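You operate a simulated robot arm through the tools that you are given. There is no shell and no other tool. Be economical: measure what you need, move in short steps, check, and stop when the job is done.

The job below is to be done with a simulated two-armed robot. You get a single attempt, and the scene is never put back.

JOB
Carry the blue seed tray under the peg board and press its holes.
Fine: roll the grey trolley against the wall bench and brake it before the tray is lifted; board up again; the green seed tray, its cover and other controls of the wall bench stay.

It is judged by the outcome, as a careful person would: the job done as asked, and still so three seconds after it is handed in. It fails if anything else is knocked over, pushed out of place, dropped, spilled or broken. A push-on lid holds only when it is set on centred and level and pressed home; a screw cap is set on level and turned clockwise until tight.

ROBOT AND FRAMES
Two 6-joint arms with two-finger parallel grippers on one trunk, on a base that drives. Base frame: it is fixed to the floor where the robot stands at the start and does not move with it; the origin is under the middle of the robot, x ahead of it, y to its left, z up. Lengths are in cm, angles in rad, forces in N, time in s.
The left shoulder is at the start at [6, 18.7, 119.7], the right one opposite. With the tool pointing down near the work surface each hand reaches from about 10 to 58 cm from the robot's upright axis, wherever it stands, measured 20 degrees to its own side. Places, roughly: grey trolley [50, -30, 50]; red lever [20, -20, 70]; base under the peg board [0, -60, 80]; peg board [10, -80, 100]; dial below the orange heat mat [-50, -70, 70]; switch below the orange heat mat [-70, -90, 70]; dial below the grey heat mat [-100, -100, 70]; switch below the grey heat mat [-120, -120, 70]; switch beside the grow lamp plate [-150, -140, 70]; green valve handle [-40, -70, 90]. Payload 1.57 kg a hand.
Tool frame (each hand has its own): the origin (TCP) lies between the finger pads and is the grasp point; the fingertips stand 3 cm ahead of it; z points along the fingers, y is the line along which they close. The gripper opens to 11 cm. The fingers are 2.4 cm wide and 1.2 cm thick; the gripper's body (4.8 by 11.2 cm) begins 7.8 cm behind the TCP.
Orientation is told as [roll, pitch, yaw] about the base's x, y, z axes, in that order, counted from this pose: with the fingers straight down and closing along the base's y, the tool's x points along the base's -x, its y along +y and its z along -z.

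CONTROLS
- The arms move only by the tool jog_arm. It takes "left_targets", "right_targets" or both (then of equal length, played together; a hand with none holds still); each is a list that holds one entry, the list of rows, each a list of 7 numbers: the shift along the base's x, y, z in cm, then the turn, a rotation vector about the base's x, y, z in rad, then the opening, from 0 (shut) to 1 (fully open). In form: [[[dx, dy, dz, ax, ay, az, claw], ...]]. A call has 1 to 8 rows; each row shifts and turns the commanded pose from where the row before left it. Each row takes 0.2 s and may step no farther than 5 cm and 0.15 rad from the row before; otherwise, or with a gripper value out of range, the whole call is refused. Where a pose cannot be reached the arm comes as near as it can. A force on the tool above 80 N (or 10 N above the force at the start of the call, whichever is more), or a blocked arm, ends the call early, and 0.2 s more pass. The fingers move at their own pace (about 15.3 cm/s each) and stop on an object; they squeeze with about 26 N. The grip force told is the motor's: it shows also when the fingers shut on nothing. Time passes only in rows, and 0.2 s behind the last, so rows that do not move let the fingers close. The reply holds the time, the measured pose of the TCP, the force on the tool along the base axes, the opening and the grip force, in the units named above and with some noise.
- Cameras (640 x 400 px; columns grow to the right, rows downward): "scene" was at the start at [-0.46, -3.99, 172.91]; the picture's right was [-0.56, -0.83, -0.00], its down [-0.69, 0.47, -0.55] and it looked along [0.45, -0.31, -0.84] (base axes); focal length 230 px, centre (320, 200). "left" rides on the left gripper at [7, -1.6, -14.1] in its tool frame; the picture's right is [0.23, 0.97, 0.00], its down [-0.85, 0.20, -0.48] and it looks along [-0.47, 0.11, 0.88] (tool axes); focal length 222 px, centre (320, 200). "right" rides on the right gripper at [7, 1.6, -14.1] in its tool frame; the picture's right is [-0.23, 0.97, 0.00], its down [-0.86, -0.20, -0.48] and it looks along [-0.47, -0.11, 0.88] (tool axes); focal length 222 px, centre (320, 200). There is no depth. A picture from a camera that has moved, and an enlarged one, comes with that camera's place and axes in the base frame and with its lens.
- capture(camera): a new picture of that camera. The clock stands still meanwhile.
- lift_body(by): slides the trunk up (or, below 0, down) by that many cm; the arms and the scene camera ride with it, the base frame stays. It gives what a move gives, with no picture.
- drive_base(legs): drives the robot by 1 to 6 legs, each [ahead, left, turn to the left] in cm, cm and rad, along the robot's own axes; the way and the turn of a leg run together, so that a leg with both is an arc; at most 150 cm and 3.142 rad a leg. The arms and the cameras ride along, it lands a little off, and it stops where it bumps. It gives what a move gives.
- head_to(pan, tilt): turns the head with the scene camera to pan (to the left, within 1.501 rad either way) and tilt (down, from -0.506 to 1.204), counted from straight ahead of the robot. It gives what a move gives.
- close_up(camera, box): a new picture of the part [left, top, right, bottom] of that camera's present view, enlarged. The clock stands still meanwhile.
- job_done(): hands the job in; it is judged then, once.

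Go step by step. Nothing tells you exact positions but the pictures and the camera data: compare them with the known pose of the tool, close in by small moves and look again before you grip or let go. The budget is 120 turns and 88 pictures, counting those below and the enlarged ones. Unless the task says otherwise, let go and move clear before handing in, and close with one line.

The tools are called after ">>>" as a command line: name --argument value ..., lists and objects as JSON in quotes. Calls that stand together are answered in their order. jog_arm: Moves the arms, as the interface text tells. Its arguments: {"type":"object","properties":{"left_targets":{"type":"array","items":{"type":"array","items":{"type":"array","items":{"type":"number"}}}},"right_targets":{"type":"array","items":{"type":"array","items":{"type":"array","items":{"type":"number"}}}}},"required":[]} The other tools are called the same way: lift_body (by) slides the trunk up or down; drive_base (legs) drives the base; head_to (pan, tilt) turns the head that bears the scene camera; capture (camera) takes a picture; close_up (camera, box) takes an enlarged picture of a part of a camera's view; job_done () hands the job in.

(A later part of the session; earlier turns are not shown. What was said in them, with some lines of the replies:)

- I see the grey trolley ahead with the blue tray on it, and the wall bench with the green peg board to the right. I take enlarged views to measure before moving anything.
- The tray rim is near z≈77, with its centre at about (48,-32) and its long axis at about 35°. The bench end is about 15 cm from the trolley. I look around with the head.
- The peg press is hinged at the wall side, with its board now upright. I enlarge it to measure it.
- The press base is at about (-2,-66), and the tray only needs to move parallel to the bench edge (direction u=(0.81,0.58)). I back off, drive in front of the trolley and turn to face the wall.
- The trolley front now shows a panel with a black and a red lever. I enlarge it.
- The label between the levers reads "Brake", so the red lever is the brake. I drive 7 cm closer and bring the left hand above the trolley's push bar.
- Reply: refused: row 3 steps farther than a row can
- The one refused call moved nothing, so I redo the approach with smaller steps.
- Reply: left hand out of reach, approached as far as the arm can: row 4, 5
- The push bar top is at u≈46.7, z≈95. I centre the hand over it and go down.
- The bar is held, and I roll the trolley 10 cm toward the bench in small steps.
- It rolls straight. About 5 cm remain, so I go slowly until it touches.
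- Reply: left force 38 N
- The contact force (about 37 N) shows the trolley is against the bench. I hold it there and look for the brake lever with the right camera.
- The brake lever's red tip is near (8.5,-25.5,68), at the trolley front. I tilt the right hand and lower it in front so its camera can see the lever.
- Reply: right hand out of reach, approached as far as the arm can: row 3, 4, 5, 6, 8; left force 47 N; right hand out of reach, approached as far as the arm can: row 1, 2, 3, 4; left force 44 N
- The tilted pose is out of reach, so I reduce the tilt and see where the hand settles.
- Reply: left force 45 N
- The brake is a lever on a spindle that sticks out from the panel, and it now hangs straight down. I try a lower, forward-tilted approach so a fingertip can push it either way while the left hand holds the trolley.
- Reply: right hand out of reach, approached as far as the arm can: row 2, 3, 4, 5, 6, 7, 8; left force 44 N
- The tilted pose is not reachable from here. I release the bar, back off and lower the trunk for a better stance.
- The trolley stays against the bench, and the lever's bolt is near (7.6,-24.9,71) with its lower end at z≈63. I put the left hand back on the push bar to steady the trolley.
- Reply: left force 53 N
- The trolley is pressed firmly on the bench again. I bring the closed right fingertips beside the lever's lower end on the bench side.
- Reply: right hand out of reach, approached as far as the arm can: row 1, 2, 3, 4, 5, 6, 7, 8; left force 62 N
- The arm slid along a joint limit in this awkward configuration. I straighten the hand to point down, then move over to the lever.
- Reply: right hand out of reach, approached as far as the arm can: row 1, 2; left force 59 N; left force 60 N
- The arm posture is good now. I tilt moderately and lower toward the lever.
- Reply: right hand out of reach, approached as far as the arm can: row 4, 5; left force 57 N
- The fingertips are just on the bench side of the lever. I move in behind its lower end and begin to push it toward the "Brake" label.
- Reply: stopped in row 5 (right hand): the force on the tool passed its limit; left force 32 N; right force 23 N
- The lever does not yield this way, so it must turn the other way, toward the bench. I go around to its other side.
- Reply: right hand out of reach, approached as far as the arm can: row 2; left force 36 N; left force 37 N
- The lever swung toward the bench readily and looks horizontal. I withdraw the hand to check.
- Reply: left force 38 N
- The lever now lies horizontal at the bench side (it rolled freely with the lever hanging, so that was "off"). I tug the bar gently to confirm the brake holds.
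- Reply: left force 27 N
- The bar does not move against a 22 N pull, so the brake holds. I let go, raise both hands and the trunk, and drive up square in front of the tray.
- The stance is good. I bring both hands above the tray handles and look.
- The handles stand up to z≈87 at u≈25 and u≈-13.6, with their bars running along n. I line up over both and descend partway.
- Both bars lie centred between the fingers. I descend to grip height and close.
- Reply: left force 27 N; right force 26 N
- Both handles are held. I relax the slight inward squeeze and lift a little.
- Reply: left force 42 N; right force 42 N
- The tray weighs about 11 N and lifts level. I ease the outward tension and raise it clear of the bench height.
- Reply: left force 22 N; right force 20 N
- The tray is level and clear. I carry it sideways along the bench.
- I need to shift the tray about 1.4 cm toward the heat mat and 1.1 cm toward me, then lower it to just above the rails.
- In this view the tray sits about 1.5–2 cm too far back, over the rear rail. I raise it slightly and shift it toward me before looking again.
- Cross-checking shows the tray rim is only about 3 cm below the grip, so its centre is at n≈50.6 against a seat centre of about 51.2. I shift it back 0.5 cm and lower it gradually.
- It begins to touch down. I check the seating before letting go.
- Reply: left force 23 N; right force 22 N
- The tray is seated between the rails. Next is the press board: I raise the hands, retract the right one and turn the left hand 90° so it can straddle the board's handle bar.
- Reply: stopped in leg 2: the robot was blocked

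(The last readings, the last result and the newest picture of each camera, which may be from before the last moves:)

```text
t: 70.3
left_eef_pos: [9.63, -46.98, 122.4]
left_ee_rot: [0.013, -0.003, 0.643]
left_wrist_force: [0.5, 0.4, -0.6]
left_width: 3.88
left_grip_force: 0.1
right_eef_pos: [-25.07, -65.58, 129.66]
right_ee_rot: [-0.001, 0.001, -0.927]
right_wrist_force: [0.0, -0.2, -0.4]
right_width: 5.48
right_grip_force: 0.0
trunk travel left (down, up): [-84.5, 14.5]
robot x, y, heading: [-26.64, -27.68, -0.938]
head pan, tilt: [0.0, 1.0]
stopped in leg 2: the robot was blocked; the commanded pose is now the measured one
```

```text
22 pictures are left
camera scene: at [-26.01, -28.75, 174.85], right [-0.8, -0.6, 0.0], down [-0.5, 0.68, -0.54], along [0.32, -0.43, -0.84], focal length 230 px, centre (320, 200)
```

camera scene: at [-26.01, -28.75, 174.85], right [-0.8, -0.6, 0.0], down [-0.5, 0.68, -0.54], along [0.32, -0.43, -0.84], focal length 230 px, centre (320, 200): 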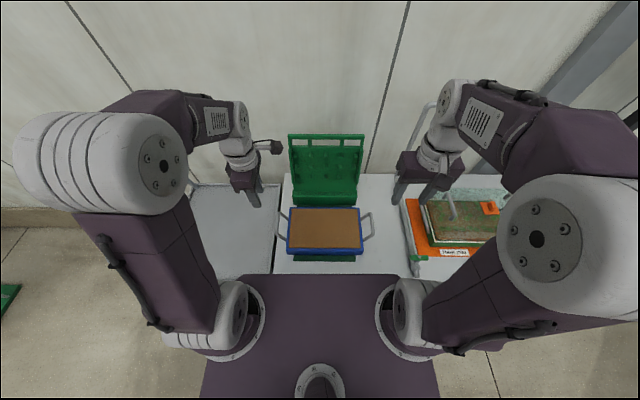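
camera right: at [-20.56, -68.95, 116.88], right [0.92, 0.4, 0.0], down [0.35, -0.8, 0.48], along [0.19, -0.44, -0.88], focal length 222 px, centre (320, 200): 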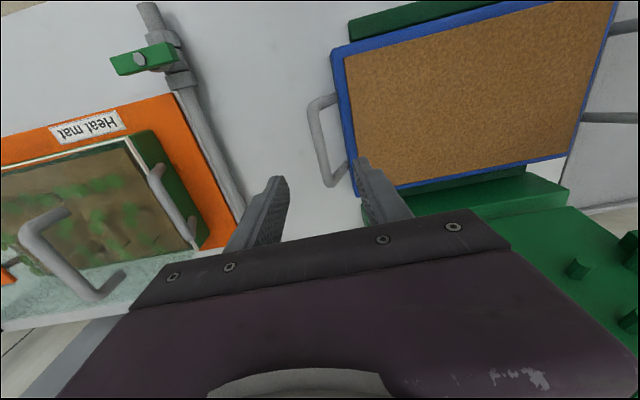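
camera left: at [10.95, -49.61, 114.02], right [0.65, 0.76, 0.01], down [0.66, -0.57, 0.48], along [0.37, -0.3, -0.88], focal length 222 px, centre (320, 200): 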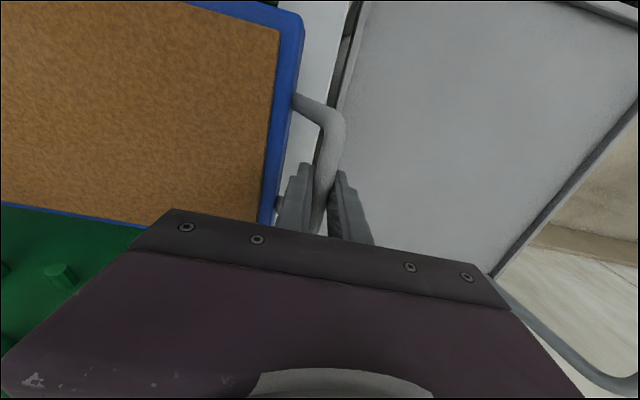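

The robot touched the bench front and stopped, so I back off 1 cm. The board's handle bar is at about n=71, z=118. I tilt the left hand and approach it.

>>> drive_base --legs '[[-1, 0, 0]]'

>>> jog_arm --left_targets '[[[0, 0, 2, -0.118, -0.087, 0, 0.35], [0, 0, 2, -0.118, -0.087, 0, 0.35], [0, 0, 2, -0.118, -0.087, 0, 0.35], [-1.2, -4.2, 0, -0.118, -0.087, 0, 0.35], [-1.2, -4.2, 0, -0.118, -0.087, 0, 0.35], [-1.2, -4.2, 0, 0, 0, 0, 0.35], [-1.2, -4.2, 0, 0, 0, 0, 0.35]]]'

>>> capture --camera "left"

>>> capture --camera "scene"

```text
t: 71.0
left_eef_pos: [8.89, -46.23, 122.52]
left_ee_rot: [0.012, -0.001, 0.642]
left_wrist_force: [-0.1, 0.0, 0.5]
left_width: 3.85
left_grip_force: 0.2
right_eef_pos: [-25.86, -64.59, 129.67]
right_ee_rot: [0.001, 0.002, -0.927]
right_wrist_force: [0.4, 0.2, 1.0]
right_width: 5.51
right_grip_force: 0.2
trunk travel left (down, up): [-84.5, 14.5]
robot x, y, heading: [-27.2, -26.56, -0.934]
head pan, tilt: [0.0, 1.0]
```

```text
t: 72.6
left_eef_pos: [3.92, -63.1, 128.45]
left_ee_rot: [-0.721, 0.002, 0.639]
left_wrist_force: [-0.4, -0.3, -0.2]
left_width: 3.86
left_grip_force: 0.1
right_eef_pos: [-26.25, -64.72, 129.7]
right_ee_rot: [0.002, -0.001, -0.926]
right_wrist_force: [0.5, -0.5, -0.2]
right_width: 5.48
right_grip_force: 0.0
trunk travel left (down, up): [-84.5, 14.5]
robot x, y, heading: [-27.25, -26.95, -0.935]
head pan, tilt: [0.0, 1.0]
```

```text
21 pictures are left
camera left: at [-6.43, -60.8, 140.1], right [-0.62, 0.45, -0.64], down [0.41, 0.88, 0.23], along [0.67, -0.12, -0.73], focal length 222 px, centre (320, 200)
```

left: 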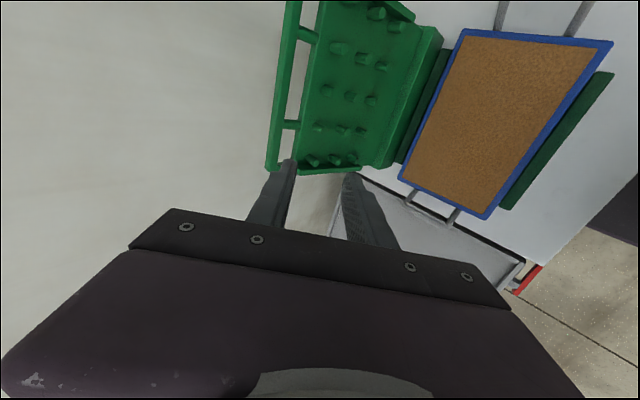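

```text
20 pictures are left
camera scene: at [-26.99, -27.86, 174.85], right [-0.8, -0.6, 0.0], down [-0.5, 0.68, -0.54], along [0.32, -0.43, -0.84], focal length 230 px, centre (320, 200)
```

scene: 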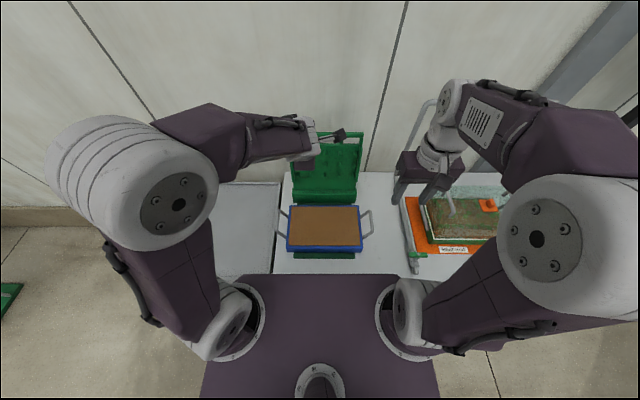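

>>> jog_arm --left_targets '[[[1.42, -3.49, -1.6, 0, 0, 0, 0.4], [1.42, -3.49, -1.6, 0, 0, 0, 0.4], [1.42, -3.49, -1.6, 0, 0, 0, 0.4], [1.42, -3.49, -1.6, 0, 0, 0, 0.4]]]'

>>> capture --camera "left"

```text
t: 73.6
left_eef_pos: [9.85, -76.96, 121.93]
left_ee_rot: [-0.72, 0.004, 0.641]
left_wrist_force: [0.2, -1.3, -0.7]
left_width: 4.41
left_grip_force: 0.1
right_eef_pos: [-25.87, -64.75, 129.66]
right_ee_rot: [0.001, 0.001, -0.926]
right_wrist_force: [-0.2, 0.9, -0.2]
right_width: 5.51
right_grip_force: 0.0
trunk travel left (down, up): [-84.5, 14.5]
robot x, y, heading: [-27.65, -27.03, -0.935]
head pan, tilt: [0.0, 1.0]
```

```text
19 pictures are left
camera left: at [-0.55, -74.7, 133.67], right [-0.62, 0.45, -0.64], down [0.41, 0.89, 0.23], along [0.67, -0.12, -0.73], focal length 222 px, centre (320, 200)
```

left: 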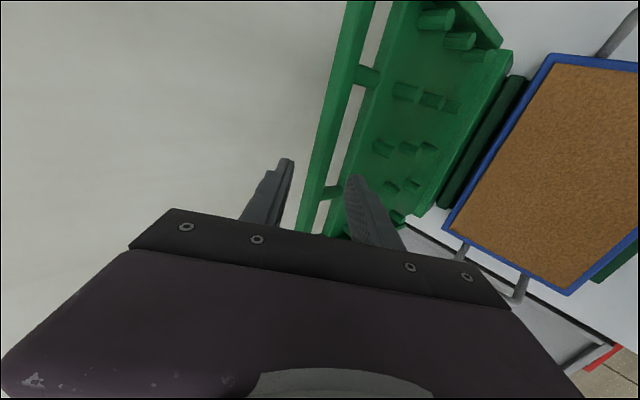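

The bar lies between the fingers and clear of the posts. I move in along the finger direction.

>>> jog_arm --left_targets '[[[0.59, -1.47, -1.73, 0, 0, 0, 0.4], [0.59, -1.47, -1.73, 0, 0, 0, 0.4], [0.59, -1.47, -1.73, 0, 0, 0, 0.4], [0, 0, 0, 0, 0, 0, 0.4]]]'

>>> capture --camera "left"

```text
t: 74.6
left_eef_pos: [11.3, -81.03, 117.02]
left_ee_rot: [-0.727, 0.003, 0.641]
left_wrist_force: [-0.8, 1.8, 10.2]
left_width: 3.99
left_grip_force: 0.1
right_eef_pos: [-26.14, -64.4, 129.81]
right_ee_rot: [0.0, -0.004, -0.929]
right_wrist_force: [-1.5, -0.1, 0.0]
right_width: 5.5
right_grip_force: 0.0
trunk travel left (down, up): [-84.5, 14.5]
robot x, y, heading: [-27.45, -26.85, -0.934]
head pan, tilt: [0.0, 1.0]
```

```text
18 pictures are left
camera left: at [0.96, -78.84, 128.71], right [-0.62, 0.45, -0.65], down [0.41, 0.89, 0.22], along [0.67, -0.12, -0.73], focal length 222 px, centre (320, 200)
```

left: 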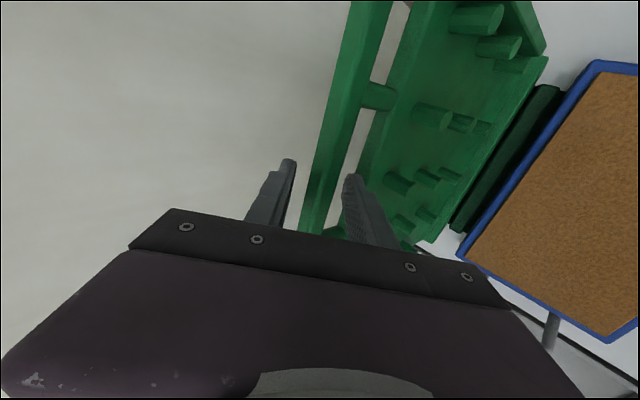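

A fingertip brushes the board edge, so I close on the bar to confirm it is captured.

>>> jog_arm --left_targets '[[[0, 0, 0, 0, 0, 0, 0.25], [0, 0, 0, 0, 0, 0, 0], [0, 0, 0, 0, 0, 0, 0], [0, 0, 0, 0, 0, 0, 0]]]'

>>> close_up --camera "left" --box '[220, 80, 420, 260]'

```text
t: 75.6
left_eef_pos: [11.44, -81.25, 116.67]
left_ee_rot: [-0.72, 0.002, 0.639]
left_wrist_force: [0.3, 0.9, -3.9]
left_width: 1.58
left_grip_force: 31.5
right_eef_pos: [-25.97, -64.62, 129.68]
right_ee_rot: [0.0, 0.0, -0.927]
right_wrist_force: [-0.3, 0.0, -0.4]
right_width: 5.5
right_grip_force: 0.1
trunk travel left (down, up): [-84.5, 14.5]
robot x, y, heading: [-27.49, -26.58, -0.931]
head pan, tilt: [0.0, 1.0]
```

```text
2.22 times, centred on (320, 170) of left
camera zoom: at [1.07, -78.97, 128.42], right [-0.62, 0.45, -0.64], down [0.41, 0.88, 0.23], along [0.67, -0.12, -0.73], focal length 494 px, centre (320, 267)
```

zoom: 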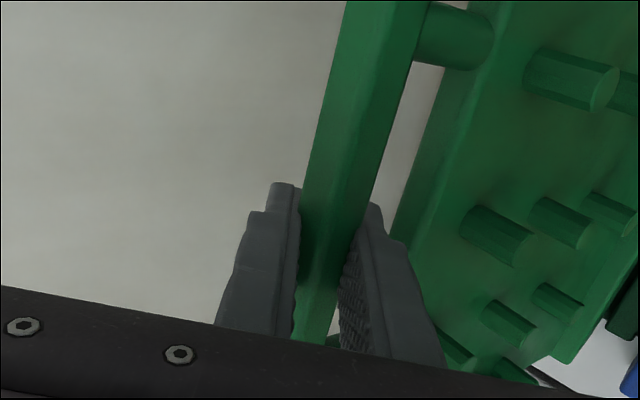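

The bar is held in the slot. I loosen slightly so it can turn in the fingers, and pull the board forward along its arc.

>>> jog_arm --left_targets '[[[0, 0, 0, 0, 0, 0, 0.22], [-2.31, 3.14, 0.6, 0, 0, 0, 0.22], [-2.37, 3.22, 0.2, 0, 0, 0, 0.22], [0, 0, 0, 0, 0, 0, 0.22]]]'

>>> capture --camera "left"

```text
t: 76.6
left_eef_pos: [6.81, -75.25, 117.92]
left_ee_rot: [-0.716, 0.0, 0.641]
left_wrist_force: [0.0, 0.7, -0.4]
left_width: 2.44
left_grip_force: 0.4
left hand out of reach, approached as far as the arm can: row 3
right_eef_pos: [-25.91, -64.55, 129.64]
right_ee_rot: [-0.001, 0.0, -0.927]
right_wrist_force: [0.4, -0.8, -0.4]
right_width: 5.49
right_grip_force: 0.1
trunk travel left (down, up): [-84.5, 14.5]
robot x, y, heading: [-27.63, -26.4, -0.939]
head pan, tilt: [0.0, 1.0]
```

```text
16 pictures are left
camera left: at [-3.36, -73.06, 129.64], right [-0.62, 0.45, -0.64], down [0.41, 0.88, 0.23], along [0.67, -0.12, -0.74], focal length 222 px, centre (320, 200)
```

left: 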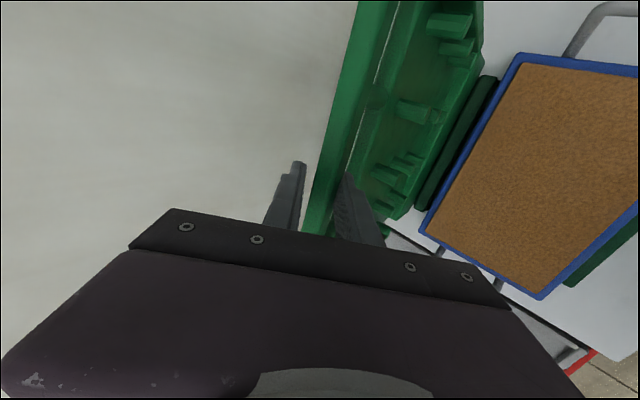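

The board follows, now upright. I continue the arc while easing the hand's tilt.

>>> jog_arm --left_targets '[[[-2.34, 3.18, -0.4, 0.118, 0.087, 0, 0.22], [-2.28, 3.1, -1.0, 0.118, 0.087, 0, 0.22], [-2.19, 2.98, -1.5, 0.06, 0.045, 0, 0.22], [-2.02, 2.74, -2.0, 0.06, 0.045, 0, 0.22], [0, 0, 0, 0, 0, 0, 0.22]]]'

>>> capture --camera "left"

```text
t: 77.8
left_eef_pos: [-2.07, -63.05, 113.09]
left_ee_rot: [-0.277, 0.002, 0.642]
left_wrist_force: [-1.9, 1.6, -0.3]
left_width: 2.71
left_grip_force: 1.2
right_eef_pos: [-26.03, -64.4, 129.83]
right_ee_rot: [-0.001, -0.002, -0.927]
right_wrist_force: [-0.6, 0.0, -0.1]
right_width: 5.51
right_grip_force: 0.1
trunk travel left (down, up): [-84.5, 14.5]
robot x, y, heading: [-27.66, -26.81, -0.933]
head pan, tilt: [0.0, 1.0]
```

```text
15 pictures are left
camera left: at [-8.92, -65.46, 127.18], right [-0.74, 0.61, -0.27], down [0.49, 0.77, 0.4], along [0.45, 0.17, -0.87], focal length 222 px, centre (320, 200)
```

left: 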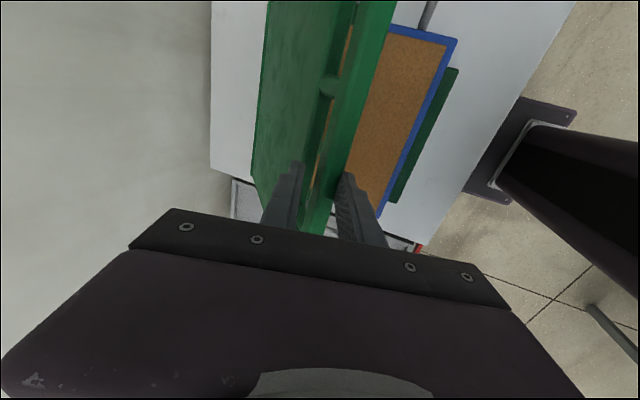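

>>> jog_arm --left_targets '[[[-1.9, 2.58, -2.4, 0, 0, 0, 0.22], [-1.6, 2.17, -2.9, 0, 0, 0, 0.22], [-1.42, 1.93, -3.2, 0, 0, 0, 0.22], [-1.07, 1.45, -3.5, 0, 0, 0, 0.22], [0, 0, 0, 0, 0, 0, 0.22]]]'

>>> capture --camera "left"

```text
t: 79.0
left_eef_pos: [-6.99, -59.22, 104.89]
left_ee_rot: [-0.258, 0.0, 0.638]
left_wrist_force: [-4.4, 4.3, -0.1]
left_width: 2.97
left_grip_force: 2.8
left hand out of reach, approached as far as the arm can: row 3, 4
right_eef_pos: [-26.17, -64.41, 129.85]
right_ee_rot: [0.0, -0.003, -0.928]
right_wrist_force: [0.4, -0.2, -0.1]
right_width: 5.49
right_grip_force: 0.1
trunk travel left (down, up): [-84.5, 14.5]
robot x, y, heading: [-26.88, -26.75, -0.93]
head pan, tilt: [0.0, 1.0]
```

```text
14 pictures are left
camera left: at [-13.65, -61.86, 118.93], right [-0.74, 0.62, -0.25], down [0.5, 0.76, 0.41], along [0.44, 0.18, -0.88], focal length 222 px, centre (320, 200)
```

left: 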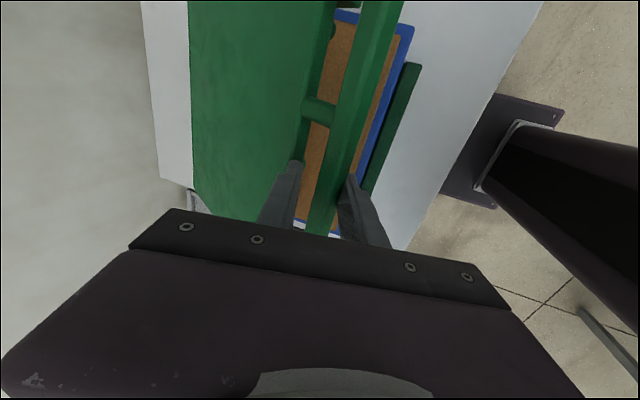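

The arm nears its inner limit with this tilt. I grip the bar firmly, bring the fingers vertical and continue down.

>>> jog_arm --left_targets '[[[0, 0, 0, 0, 0, 0, 0], [0, 0, 0, 0.1, 0.075, 0, 0], [0, 0, 0, 0.1, 0.075, 0, 0], [-1.42, 1.93, -3.2, 0, 0, 0, 0], [-1.07, 1.45, -3.5, 0, 0, 0, 0], [0, 0, 0, 0, 0, 0, 0]]]'

>>> capture --camera "left"

```text
t: 80.4
left_eef_pos: [-8.97, -56.54, 97.92]
left_ee_rot: [-0.029, 0.004, 0.643]
left_wrist_force: [9.4, -19.4, -9.8]
left_width: 1.58
left_grip_force: 31.3
right_eef_pos: [-25.72, -65.02, 129.61]
right_ee_rot: [0.0, 0.004, -0.928]
right_wrist_force: [-1.1, 0.5, 0.0]
right_width: 5.47
right_grip_force: 0.1
trunk travel left (down, up): [-84.5, 14.5]
robot x, y, heading: [-27.19, -26.9, -0.934]
head pan, tilt: [0.0, 1.0]
```

```text
13 pictures are left
camera left: at [-13.65, -61.62, 112.15], right [-0.77, 0.64, -0.03], down [0.56, 0.68, 0.47], along [0.32, 0.34, -0.88], focal length 222 px, centre (320, 200)
```

left: 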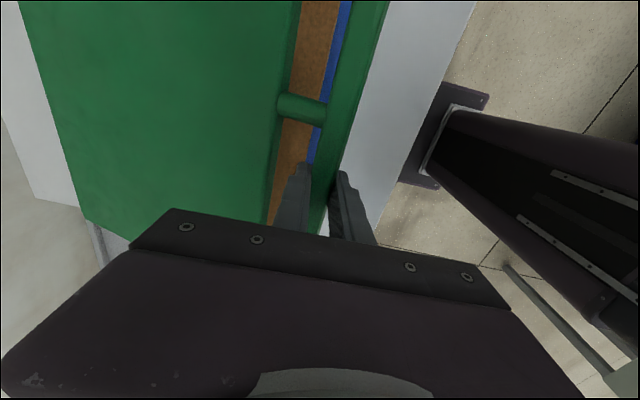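

>>> jog_arm --left_targets '[[[-0.3, 0.4, -2.5, 0, 0, 0, 0], [-0.1, 0.15, -2.5, 0, 0, 0, 0], [0, 0, -1.5, 0, 0, 0, 0], [0, 0, 0, 0, 0, 0, 0]]]'

>>> close_up --camera "scene" --box '[220, 130, 420, 290]'

```text
t: 81.4
left_eef_pos: [-9.85, -55.33, 91.69]
left_ee_rot: [-0.026, 0.001, 0.643]
left_wrist_force: [-4.4, -6.3, -3.5]
left_width: 1.58
left_grip_force: 31.5
right_eef_pos: [-26.04, -64.67, 129.72]
right_ee_rot: [0.002, 0.001, -0.928]
right_wrist_force: [0.5, -0.1, 0.8]
right_width: 5.5
right_grip_force: 0.1
trunk travel left (down, up): [-84.5, 14.5]
robot x, y, heading: [-27.49, -26.75, -0.931]
head pan, tilt: [0.0, 1.0]
```

```text
2.50 times, centred on (320, 210) of scene
camera zoom: at [-27.05, -27.8, 174.85], right [-0.8, -0.59, 0.0], down [-0.5, 0.68, -0.54], along [0.32, -0.43, -0.84], focal length 575 px, centre (320, 175)
```

zoom: 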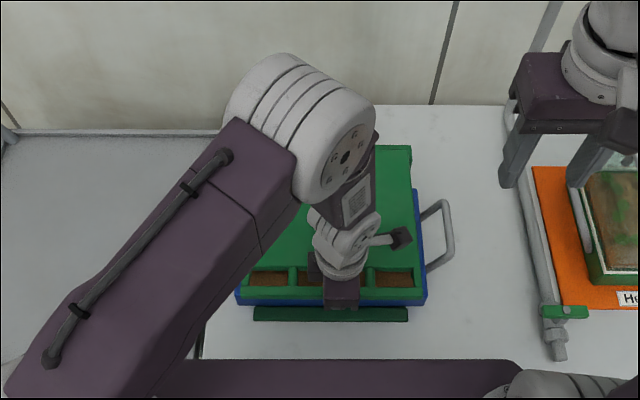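

The board is almost flat over the tray. I press it down gradually while watching the force.

>>> jog_arm --left_targets '[[[0, 0, -1, 0, 0, 0, 0], [0, 0, -1, 0, 0, 0, 0], [0, 0, 0, 0, 0, 0, 0]]]'

>>> jog_arm --left_targets '[[[0, 0, -1, 0, 0, 0, 0], [0, 0, -1, 0, 0, 0, 0], [0, 0, 0, 0, 0, 0, 0]]]'

>>> capture --camera "left"

```text
t: 82.2
left_eef_pos: [-9.77, -55.29, 89.69]
left_ee_rot: [-0.027, 0.003, 0.642]
left_wrist_force: [-8.3, -0.7, -3.6]
left_width: 1.58
left_grip_force: 31.4
right_eef_pos: [-26.23, -64.55, 129.75]
right_ee_rot: [0.002, -0.002, -0.929]
right_wrist_force: [-0.2, 0.3, -0.4]
right_width: 5.49
right_grip_force: 0.1
trunk travel left (down, up): [-84.5, 14.5]
robot x, y, heading: [-27.24, -26.8, -0.934]
head pan, tilt: [0.0, 1.0]
```

```text
t: 83.0
left_eef_pos: [-9.71, -55.33, 88.04]
left_ee_rot: [-0.036, 0.006, 0.643]
left_wrist_force: [6.6, -3.7, 60.0]
left_width: 1.59
left_grip_force: 31.6
right_eef_pos: [-26.19, -64.24, 129.97]
right_ee_rot: [-0.002, -0.006, -0.926]
right_wrist_force: [0.0, 0.1, -0.4]
right_width: 5.51
right_grip_force: 0.0
trunk travel left (down, up): [-84.5, 14.5]
robot x, y, heading: [-27.21, -26.84, -0.939]
head pan, tilt: [0.0, 1.0]
```

```text
11 pictures are left
camera left: at [-14.46, -60.44, 102.14], right [-0.77, 0.64, -0.03], down [0.56, 0.69, 0.46], along [0.32, 0.34, -0.88], focal length 222 px, centre (320, 200)
```

left: 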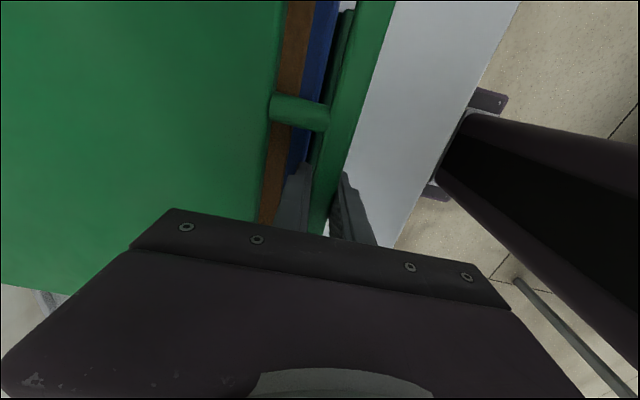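

The force rose to 60 N. To be sure it is the pegs pressing and not a fingertip on the rim, I let go and look, then press from above with closed fingers.

>>> jog_arm --left_targets '[[[0, 0, 0.7, 0, 0, 0, 0], [0, 0, 0, 0, 0, 0, 0.22], [0, 0, 2, 0, 0, 0, 0.24], [0, 0, 4, 0, 0, 0, 0.24], [0, 0, 4, 0, 0, 0, 0.1]]]'

>>> capture --camera "left"

>>> close_up --camera "scene" --box '[220, 130, 420, 290]'

```text
t: 84.2
left_eef_pos: [-9.68, -55.05, 98.18]
left_ee_rot: [-0.029, 0.001, 0.642]
left_wrist_force: [-0.7, -0.3, -0.2]
left_width: 1.1
left_grip_force: 0.1
right_eef_pos: [-26.07, -64.32, 129.81]
right_ee_rot: [0.0, -0.002, -0.928]
right_wrist_force: [-0.5, 0.3, -0.1]
right_width: 5.5
right_grip_force: 0.1
trunk travel left (down, up): [-84.5, 14.5]
robot x, y, heading: [-27.19, -26.76, -0.934]
head pan, tilt: [0.0, 1.0]
```

```text
10 pictures are left
camera left: at [-14.4, -60.32, 112.47], right [-0.77, 0.64, -0.03], down [0.56, 0.68, 0.47], along [0.32, 0.34, -0.88], focal length 222 px, centre (320, 200)
```

left: 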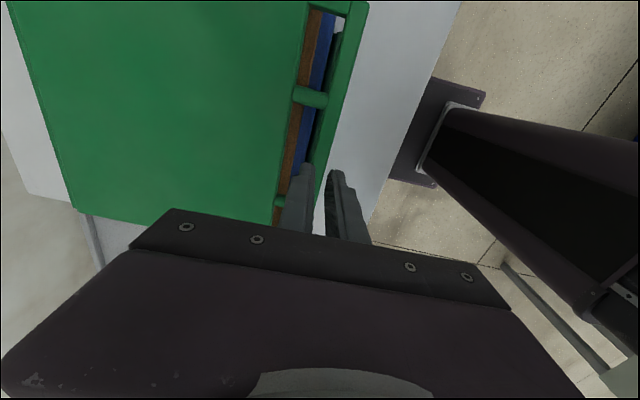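

```text
2.50 times, centred on (320, 210) of scene
camera zoom: at [-26.97, -27.39, 174.84], right [-0.8, -0.6, 0.0], down [-0.5, 0.68, -0.54], along [0.32, -0.44, -0.84], focal length 575 px, centre (320, 175)
```

zoom: 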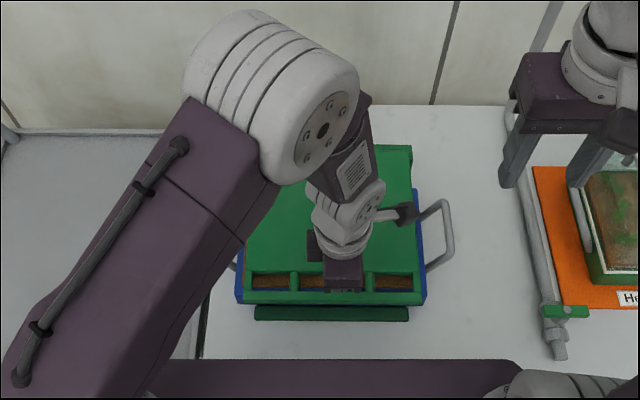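

The board lies flat on the tray. I move the closed fingers over its front part and press down firmly.

>>> jog_arm --left_targets '[[[2.1, -2.8, 0, 0, 0, 0, 0], [2.1, -2.8, 0, 0, 0, 0, 0], [0, 0, -2.5, 0, 0, 0, 0], [0, 0, -2, 0, 0, 0, 0], [0, 0, -1, 0, 0, 0, 0], [0, 0, -0.5, 0, 0, 0, 0], [0, 0, 0, 0, 0, 0, 0]]]'

```text
t: 85.8
left_eef_pos: [-5.42, -61.0, 92.56]
left_ee_rot: [-0.033, 0.004, 0.641]
left_wrist_force: [6.4, 0.1, 27.1]
left_width: 0.0
left_grip_force: 21.1
right_eef_pos: [-25.98, -64.4, 129.85]
right_ee_rot: [-0.003, -0.001, -0.926]
right_wrist_force: [-0.1, 0.6, 0.2]
right_width: 5.5
right_grip_force: 0.2
trunk travel left (down, up): [-84.5, 14.5]
robot x, y, heading: [-27.14, -27.02, -0.932]
head pan, tilt: [0.0, 1.0]
```

>>> jog_arm --left_targets '[[[0, 0, -0.4, 0, 0, 0, 0], [0, 0, -0.4, 0, 0, 0, 0], [0, 0, 0, 0, 0, 0, 0], [0, 0, 0, 0, 0, 0, 0]]]'

```text
t: 86.4
left_eef_pos: [-5.42, -60.86, 92.5]
left_ee_rot: [-0.041, 0.009, 0.643]
left_wrist_force: [3.2, 17.3, 52.1]
left_width: 0.0
left_grip_force: 21.4
right_eef_pos: [-26.17, -63.85, 129.81]
right_ee_rot: [-0.002, -0.008, -0.925]
right_wrist_force: [-0.4, 0.2, 0.2]
right_width: 5.51
right_grip_force: 0.1
trunk travel left (down, up): [-84.5, 14.5]
robot x, y, heading: [-27.4, -27.0, -0.927]
head pan, tilt: [0.0, 1.0]
stopped in row 2 (left hand): the force on the tool passed its limit (the readings are from after the stop); the commanded pose is now the measured one
```

The board is bottomed out under more than 60 N without moving, so the holes are pressed. Now I go back to the bar and grip it to raise the board.

>>> jog_arm --left_targets '[[[0, 0, 3, 0, 0, 0, 0], [0, 0, 3, 0, 0, 0, 0.24], [-2.1, 2.9, 0, 0, 0, 0, 0.24], [-2.1, 2.9, 0, 0, 0, 0, 0.24], [0, 0, -3, 0, 0, 0, 0.24], [0, 0, 0, 0, 0, 0, 0.24]]]'

>>> capture --camera "left"

```text
t: 87.8
left_eef_pos: [-9.56, -55.66, 95.15]
left_ee_rot: [-0.041, 0.008, 0.641]
left_wrist_force: [-0.1, 0.1, 0.3]
left_width: 2.67
left_grip_force: 0.0
right_eef_pos: [-26.0, -64.46, 129.67]
right_ee_rot: [-0.001, -0.002, -0.929]
right_wrist_force: [0.5, -0.8, -0.9]
right_width: 5.5
right_grip_force: 0.0
trunk travel left (down, up): [-84.5, 14.5]
robot x, y, heading: [-27.46, -26.57, -0.935]
head pan, tilt: [0.0, 1.0]
```

```text
8 pictures are left
camera left: at [-14.24, -60.67, 109.33], right [-0.77, 0.64, -0.04], down [0.56, 0.69, 0.46], along [0.32, 0.33, -0.89], focal length 222 px, centre (320, 200)
```

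left: 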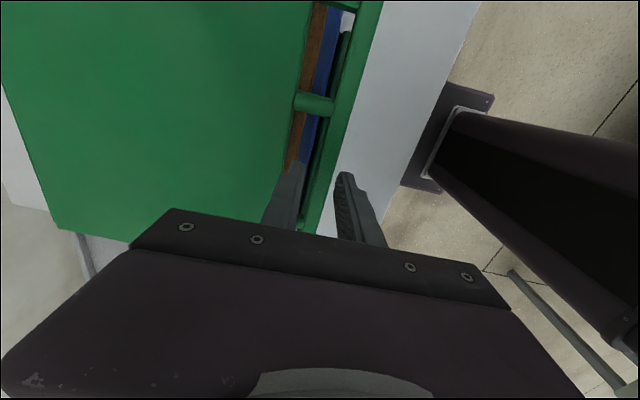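

>>> jog_arm --left_targets '[[[-0.2, 0.28, -2.5, 0, 0, 0, 0.26], [0, 0, -2.5, 0, 0, 0, 0.26], [0, 0, 0, 0, 0, 0, 0], [0, 0, 0, 0, 0, 0, 0]]]'

```text
t: 88.8
left_eef_pos: [-9.72, -55.25, 90.15]
left_ee_rot: [-0.038, 0.006, 0.641]
left_wrist_force: [0.0, 3.5, 0.9]
left_width: 1.56
left_grip_force: 31.5
right_eef_pos: [-25.98, -64.39, 129.78]
right_ee_rot: [-0.002, -0.002, -0.929]
right_wrist_force: [0.2, -0.4, 0.2]
right_width: 5.49
right_grip_force: 0.0
trunk travel left (down, up): [-84.5, 14.5]
robot x, y, heading: [-27.36, -26.38, -0.936]
head pan, tilt: [0.0, 1.0]
```

>>> jog_arm --left_targets '[[[0.1, -0.1, 2.2, 0, 0, 0, 0], [0.25, -0.4, 2.8, 0, 0, 0, 0], [0.4, -0.7, 2.7, 0, 0, 0, 0], [0.9, -1.25, 3.4, 0, 0, 0, 0], [1.05, -1.45, 3.5, -0.05, -0.04, 0, 0], [0, 0, 0, 0, 0, 0, 0]]]'

>>> capture --camera "left"

```text
t: 90.2
left_eef_pos: [-7.42, -58.53, 104.91]
left_ee_rot: [-0.109, 0.003, 0.642]
left_wrist_force: [-19.4, 29.5, 17.5]
left_width: 1.61
left_grip_force: 31.1
right_eef_pos: [-26.55, -63.77, 130.08]
right_ee_rot: [0.001, -0.01, -0.926]
right_wrist_force: [0.0, -0.1, 0.0]
right_width: 5.48
right_grip_force: 0.0
trunk travel left (down, up): [-84.5, 14.5]
robot x, y, heading: [-26.84, -26.73, -0.933]
head pan, tilt: [0.0, 1.0]
```

```text
7 pictures are left
camera left: at [-12.79, -62.79, 119.19], right [-0.76, 0.64, -0.1], down [0.54, 0.71, 0.45], along [0.36, 0.29, -0.89], focal length 222 px, centre (320, 200)
```

left: 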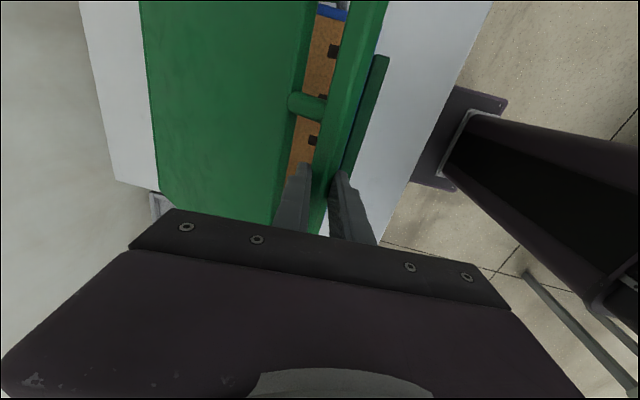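

The pressed holes are visible in the soil. I loosen slightly and carry the board on up.

>>> jog_arm --left_targets '[[[0, 0, 0, 0, 0, 0, 0.2], [1.0, -1.4, 2.9, -0.06, -0.045, 0, 0.2], [1.4, -1.9, 2.8, -0.06, -0.045, 0, 0.2], [1.65, -2.2, 2.5, -0.06, -0.045, 0, 0.2], [2.0, -2.7, 2.0, -0.06, -0.045, 0, 0.2], [2.2, -3.0, 1.5, -0.06, -0.045, 0, 0.2], [2.28, -3.1, 1.0, -0.06, -0.045, 0, 0.2], [0, 0, 0, 0, 0, 0, 0.2]]]'

>>> capture --camera "left"

```text
t: 92.0
left_eef_pos: [3.64, -73.64, 117.29]
left_ee_rot: [-0.555, 0.004, 0.64]
left_wrist_force: [-0.4, 0.8, -1.0]
left_width: 2.28
left_grip_force: 0.6
right_eef_pos: [-26.18, -64.43, 129.72]
right_ee_rot: [-0.001, -0.002, -0.925]
right_wrist_force: [-0.4, 0.1, -0.9]
right_width: 5.5
right_grip_force: 0.1
trunk travel left (down, up): [-84.5, 14.5]
robot x, y, heading: [-27.15, -26.97, -0.932]
head pan, tilt: [0.0, 1.0]
```

```text
6 pictures are left
camera left: at [-5.42, -72.98, 130.31], right [-0.68, 0.53, -0.51], down [0.44, 0.85, 0.3], along [0.59, -0.02, -0.81], focal length 222 px, centre (320, 200)
```

left: 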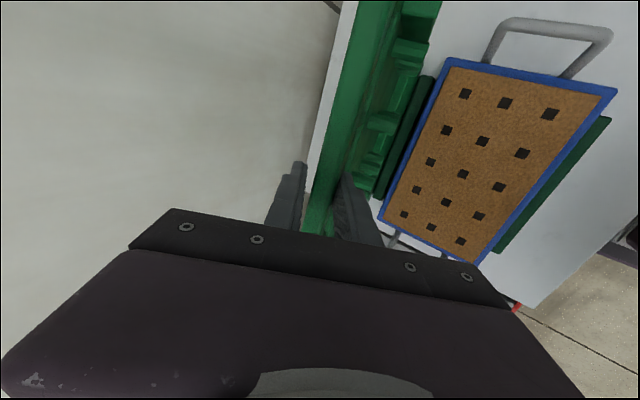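

All 15 holes are there. I bring the board back to its rest position.

>>> jog_arm --left_targets '[[[2.3, -3.1, 0.3, -0.06, -0.045, 0, 0.2], [2.3, -3.1, -0.1, -0.06, -0.045, 0, 0.2], [1.2, -1.6, -0.4, 0, 0, 0, 0.2], [0.5, -0.7, -0.2, 0, 0, 0, 0.2], [0, 0, 0, 0, 0, 0, 0.2]]]'

>>> close_up --camera "left" --box '[220, 0, 540, 260]'

```text
t: 93.2
left_eef_pos: [9.88, -82.13, 116.95]
left_ee_rot: [-0.703, 0.003, 0.64]
left_wrist_force: [0.5, 0.3, -0.5]
left_width: 2.21
left_grip_force: 0.1
right_eef_pos: [-25.97, -64.44, 129.68]
right_ee_rot: [0.0, -0.002, -0.926]
right_wrist_force: [0.3, 0.5, -0.5]
right_width: 5.48
right_grip_force: 0.1
trunk travel left (down, up): [-84.5, 14.5]
robot x, y, heading: [-27.54, -26.68, -0.932]
head pan, tilt: [0.0, 1.0]
```

```text
1.54 times, centred on (380, 130) of left
camera zoom: at [-0.22, -80.01, 128.86], right [-0.63, 0.46, -0.63], down [0.41, 0.88, 0.23], along [0.66, -0.11, -0.74], focal length 342 px, centre (228, 308)
```

zoom: 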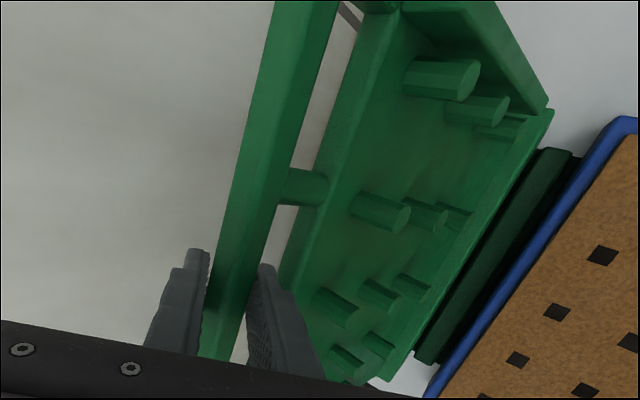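

The board is back at its rest lean. I nudge it home, open and withdraw along the finger line.

>>> jog_arm --left_targets '[[[0.4, -0.5, 0, 0, 0, 0, 0.2], [0, 0, 0, 0, 0, 0, 0.3], [0, 0, 0, 0, 0, 0, 0.36], [-0.8, 1.05, 1.55, 0, 0, 0, 0.36], [-1.2, 1.6, 2.3, 0, 0, 0, 0.36], [-1.6, 2.1, 3, 0, 0, 0, 0.36], [-2.4, 3.2, 2, 0, 0, 0, 0.36], [-2.4, 3.2, 0, 0, 0, 0, 0.36]]]'

>>> drive_base --legs '[[-20, 0, 0]]'

>>> head_to --pan 0.1 --tilt 0.75

>>> capture --camera "scene"

```text
t: 95.0
left_eef_pos: [1.63, -71.17, 125.94]
left_ee_rot: [-0.704, 0.006, 0.64]
left_wrist_force: [0.3, 0.9, -0.2]
left_width: 3.96
left_grip_force: 0.1
right_eef_pos: [-26.04, -64.26, 129.75]
right_ee_rot: [0.001, -0.003, -0.926]
right_wrist_force: [0.5, 0.0, 0.0]
right_width: 5.48
right_grip_force: 0.2
trunk travel left (down, up): [-84.5, 14.5]
robot x, y, heading: [-27.12, -26.85, -0.938]
head pan, tilt: [0.0, 1.0]
```

```text
t: 96.6
left_eef_pos: [-9.93, -55.47, 125.6]
left_ee_rot: [-0.7, 0.004, 0.637]
left_wrist_force: [0.1, -0.1, -0.4]
left_width: 3.95
left_grip_force: 0.1
right_eef_pos: [-37.75, -48.56, 129.68]
right_ee_rot: [0.001, 0.003, -0.927]
right_wrist_force: [0.1, 0.5, -0.1]
right_width: 5.49
right_grip_force: 0.1
trunk travel left (down, up): [-84.5, 14.5]
robot x, y, heading: [-39.41, -10.64, -0.935]
head pan, tilt: [0.0, 1.0]
```

```text
t: 97.4
left_eef_pos: [-10.25, -55.15, 125.83]
left_ee_rot: [-0.704, 0.005, 0.637]
left_wrist_force: [-0.4, 0.0, -0.7]
left_width: 3.96
left_grip_force: 0.1
right_eef_pos: [-38.11, -48.34, 129.71]
right_ee_rot: [0.001, -0.002, -0.926]
right_wrist_force: [0.3, 0.0, 0.5]
right_width: 5.49
right_grip_force: 0.1
trunk travel left (down, up): [-84.5, 14.5]
robot x, y, heading: [-39.26, -10.51, -0.934]
head pan, tilt: [0.099, 0.75]
```

```text
4 pictures are left
camera scene: at [-37.63, -11.78, 176.76], right [-0.74, -0.67, 0.0], down [-0.46, 0.5, -0.73], along [0.49, -0.54, -0.68], focal length 230 px, centre (320, 200)
```

scene: 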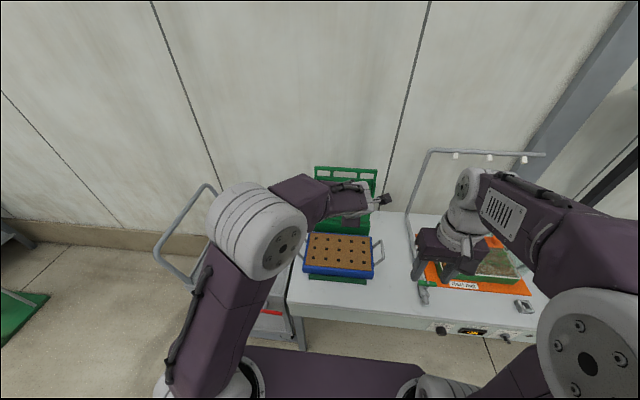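

>>> close_up --camera "scene" --box '[200, 150, 440, 350]'

```text
2.00 times, centred on (320, 250) of scene
camera zoom: at [-37.63, -11.78, 176.76], right [-0.74, -0.67, 0.0], down [-0.46, 0.5, -0.73], along [0.49, -0.54, -0.68], focal length 460 px, centre (320, 100)
```

zoom: 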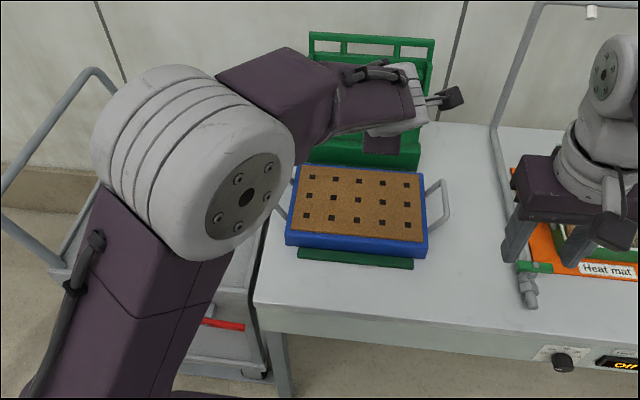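

The blue tray sits under the board with all 15 holes pressed. The board is up, the trolley stands at the bench with its brake lever turned on, and both hands are clear, so I hand in.

>>> job_done

```text
The job is handed in.
```

The blue tray is on the press base with all 15 holes pressed and the board up again. The trolley was rolled to a firm stop at the bench and braked before the lift; pictures suggest a gap of up to about 2 cm may remain. I did not touch the green tray, its cover or the other bench controls. Once, while driving closer, the robot bumped what looked like the bench front and stopped; nothing was visibly displaced.
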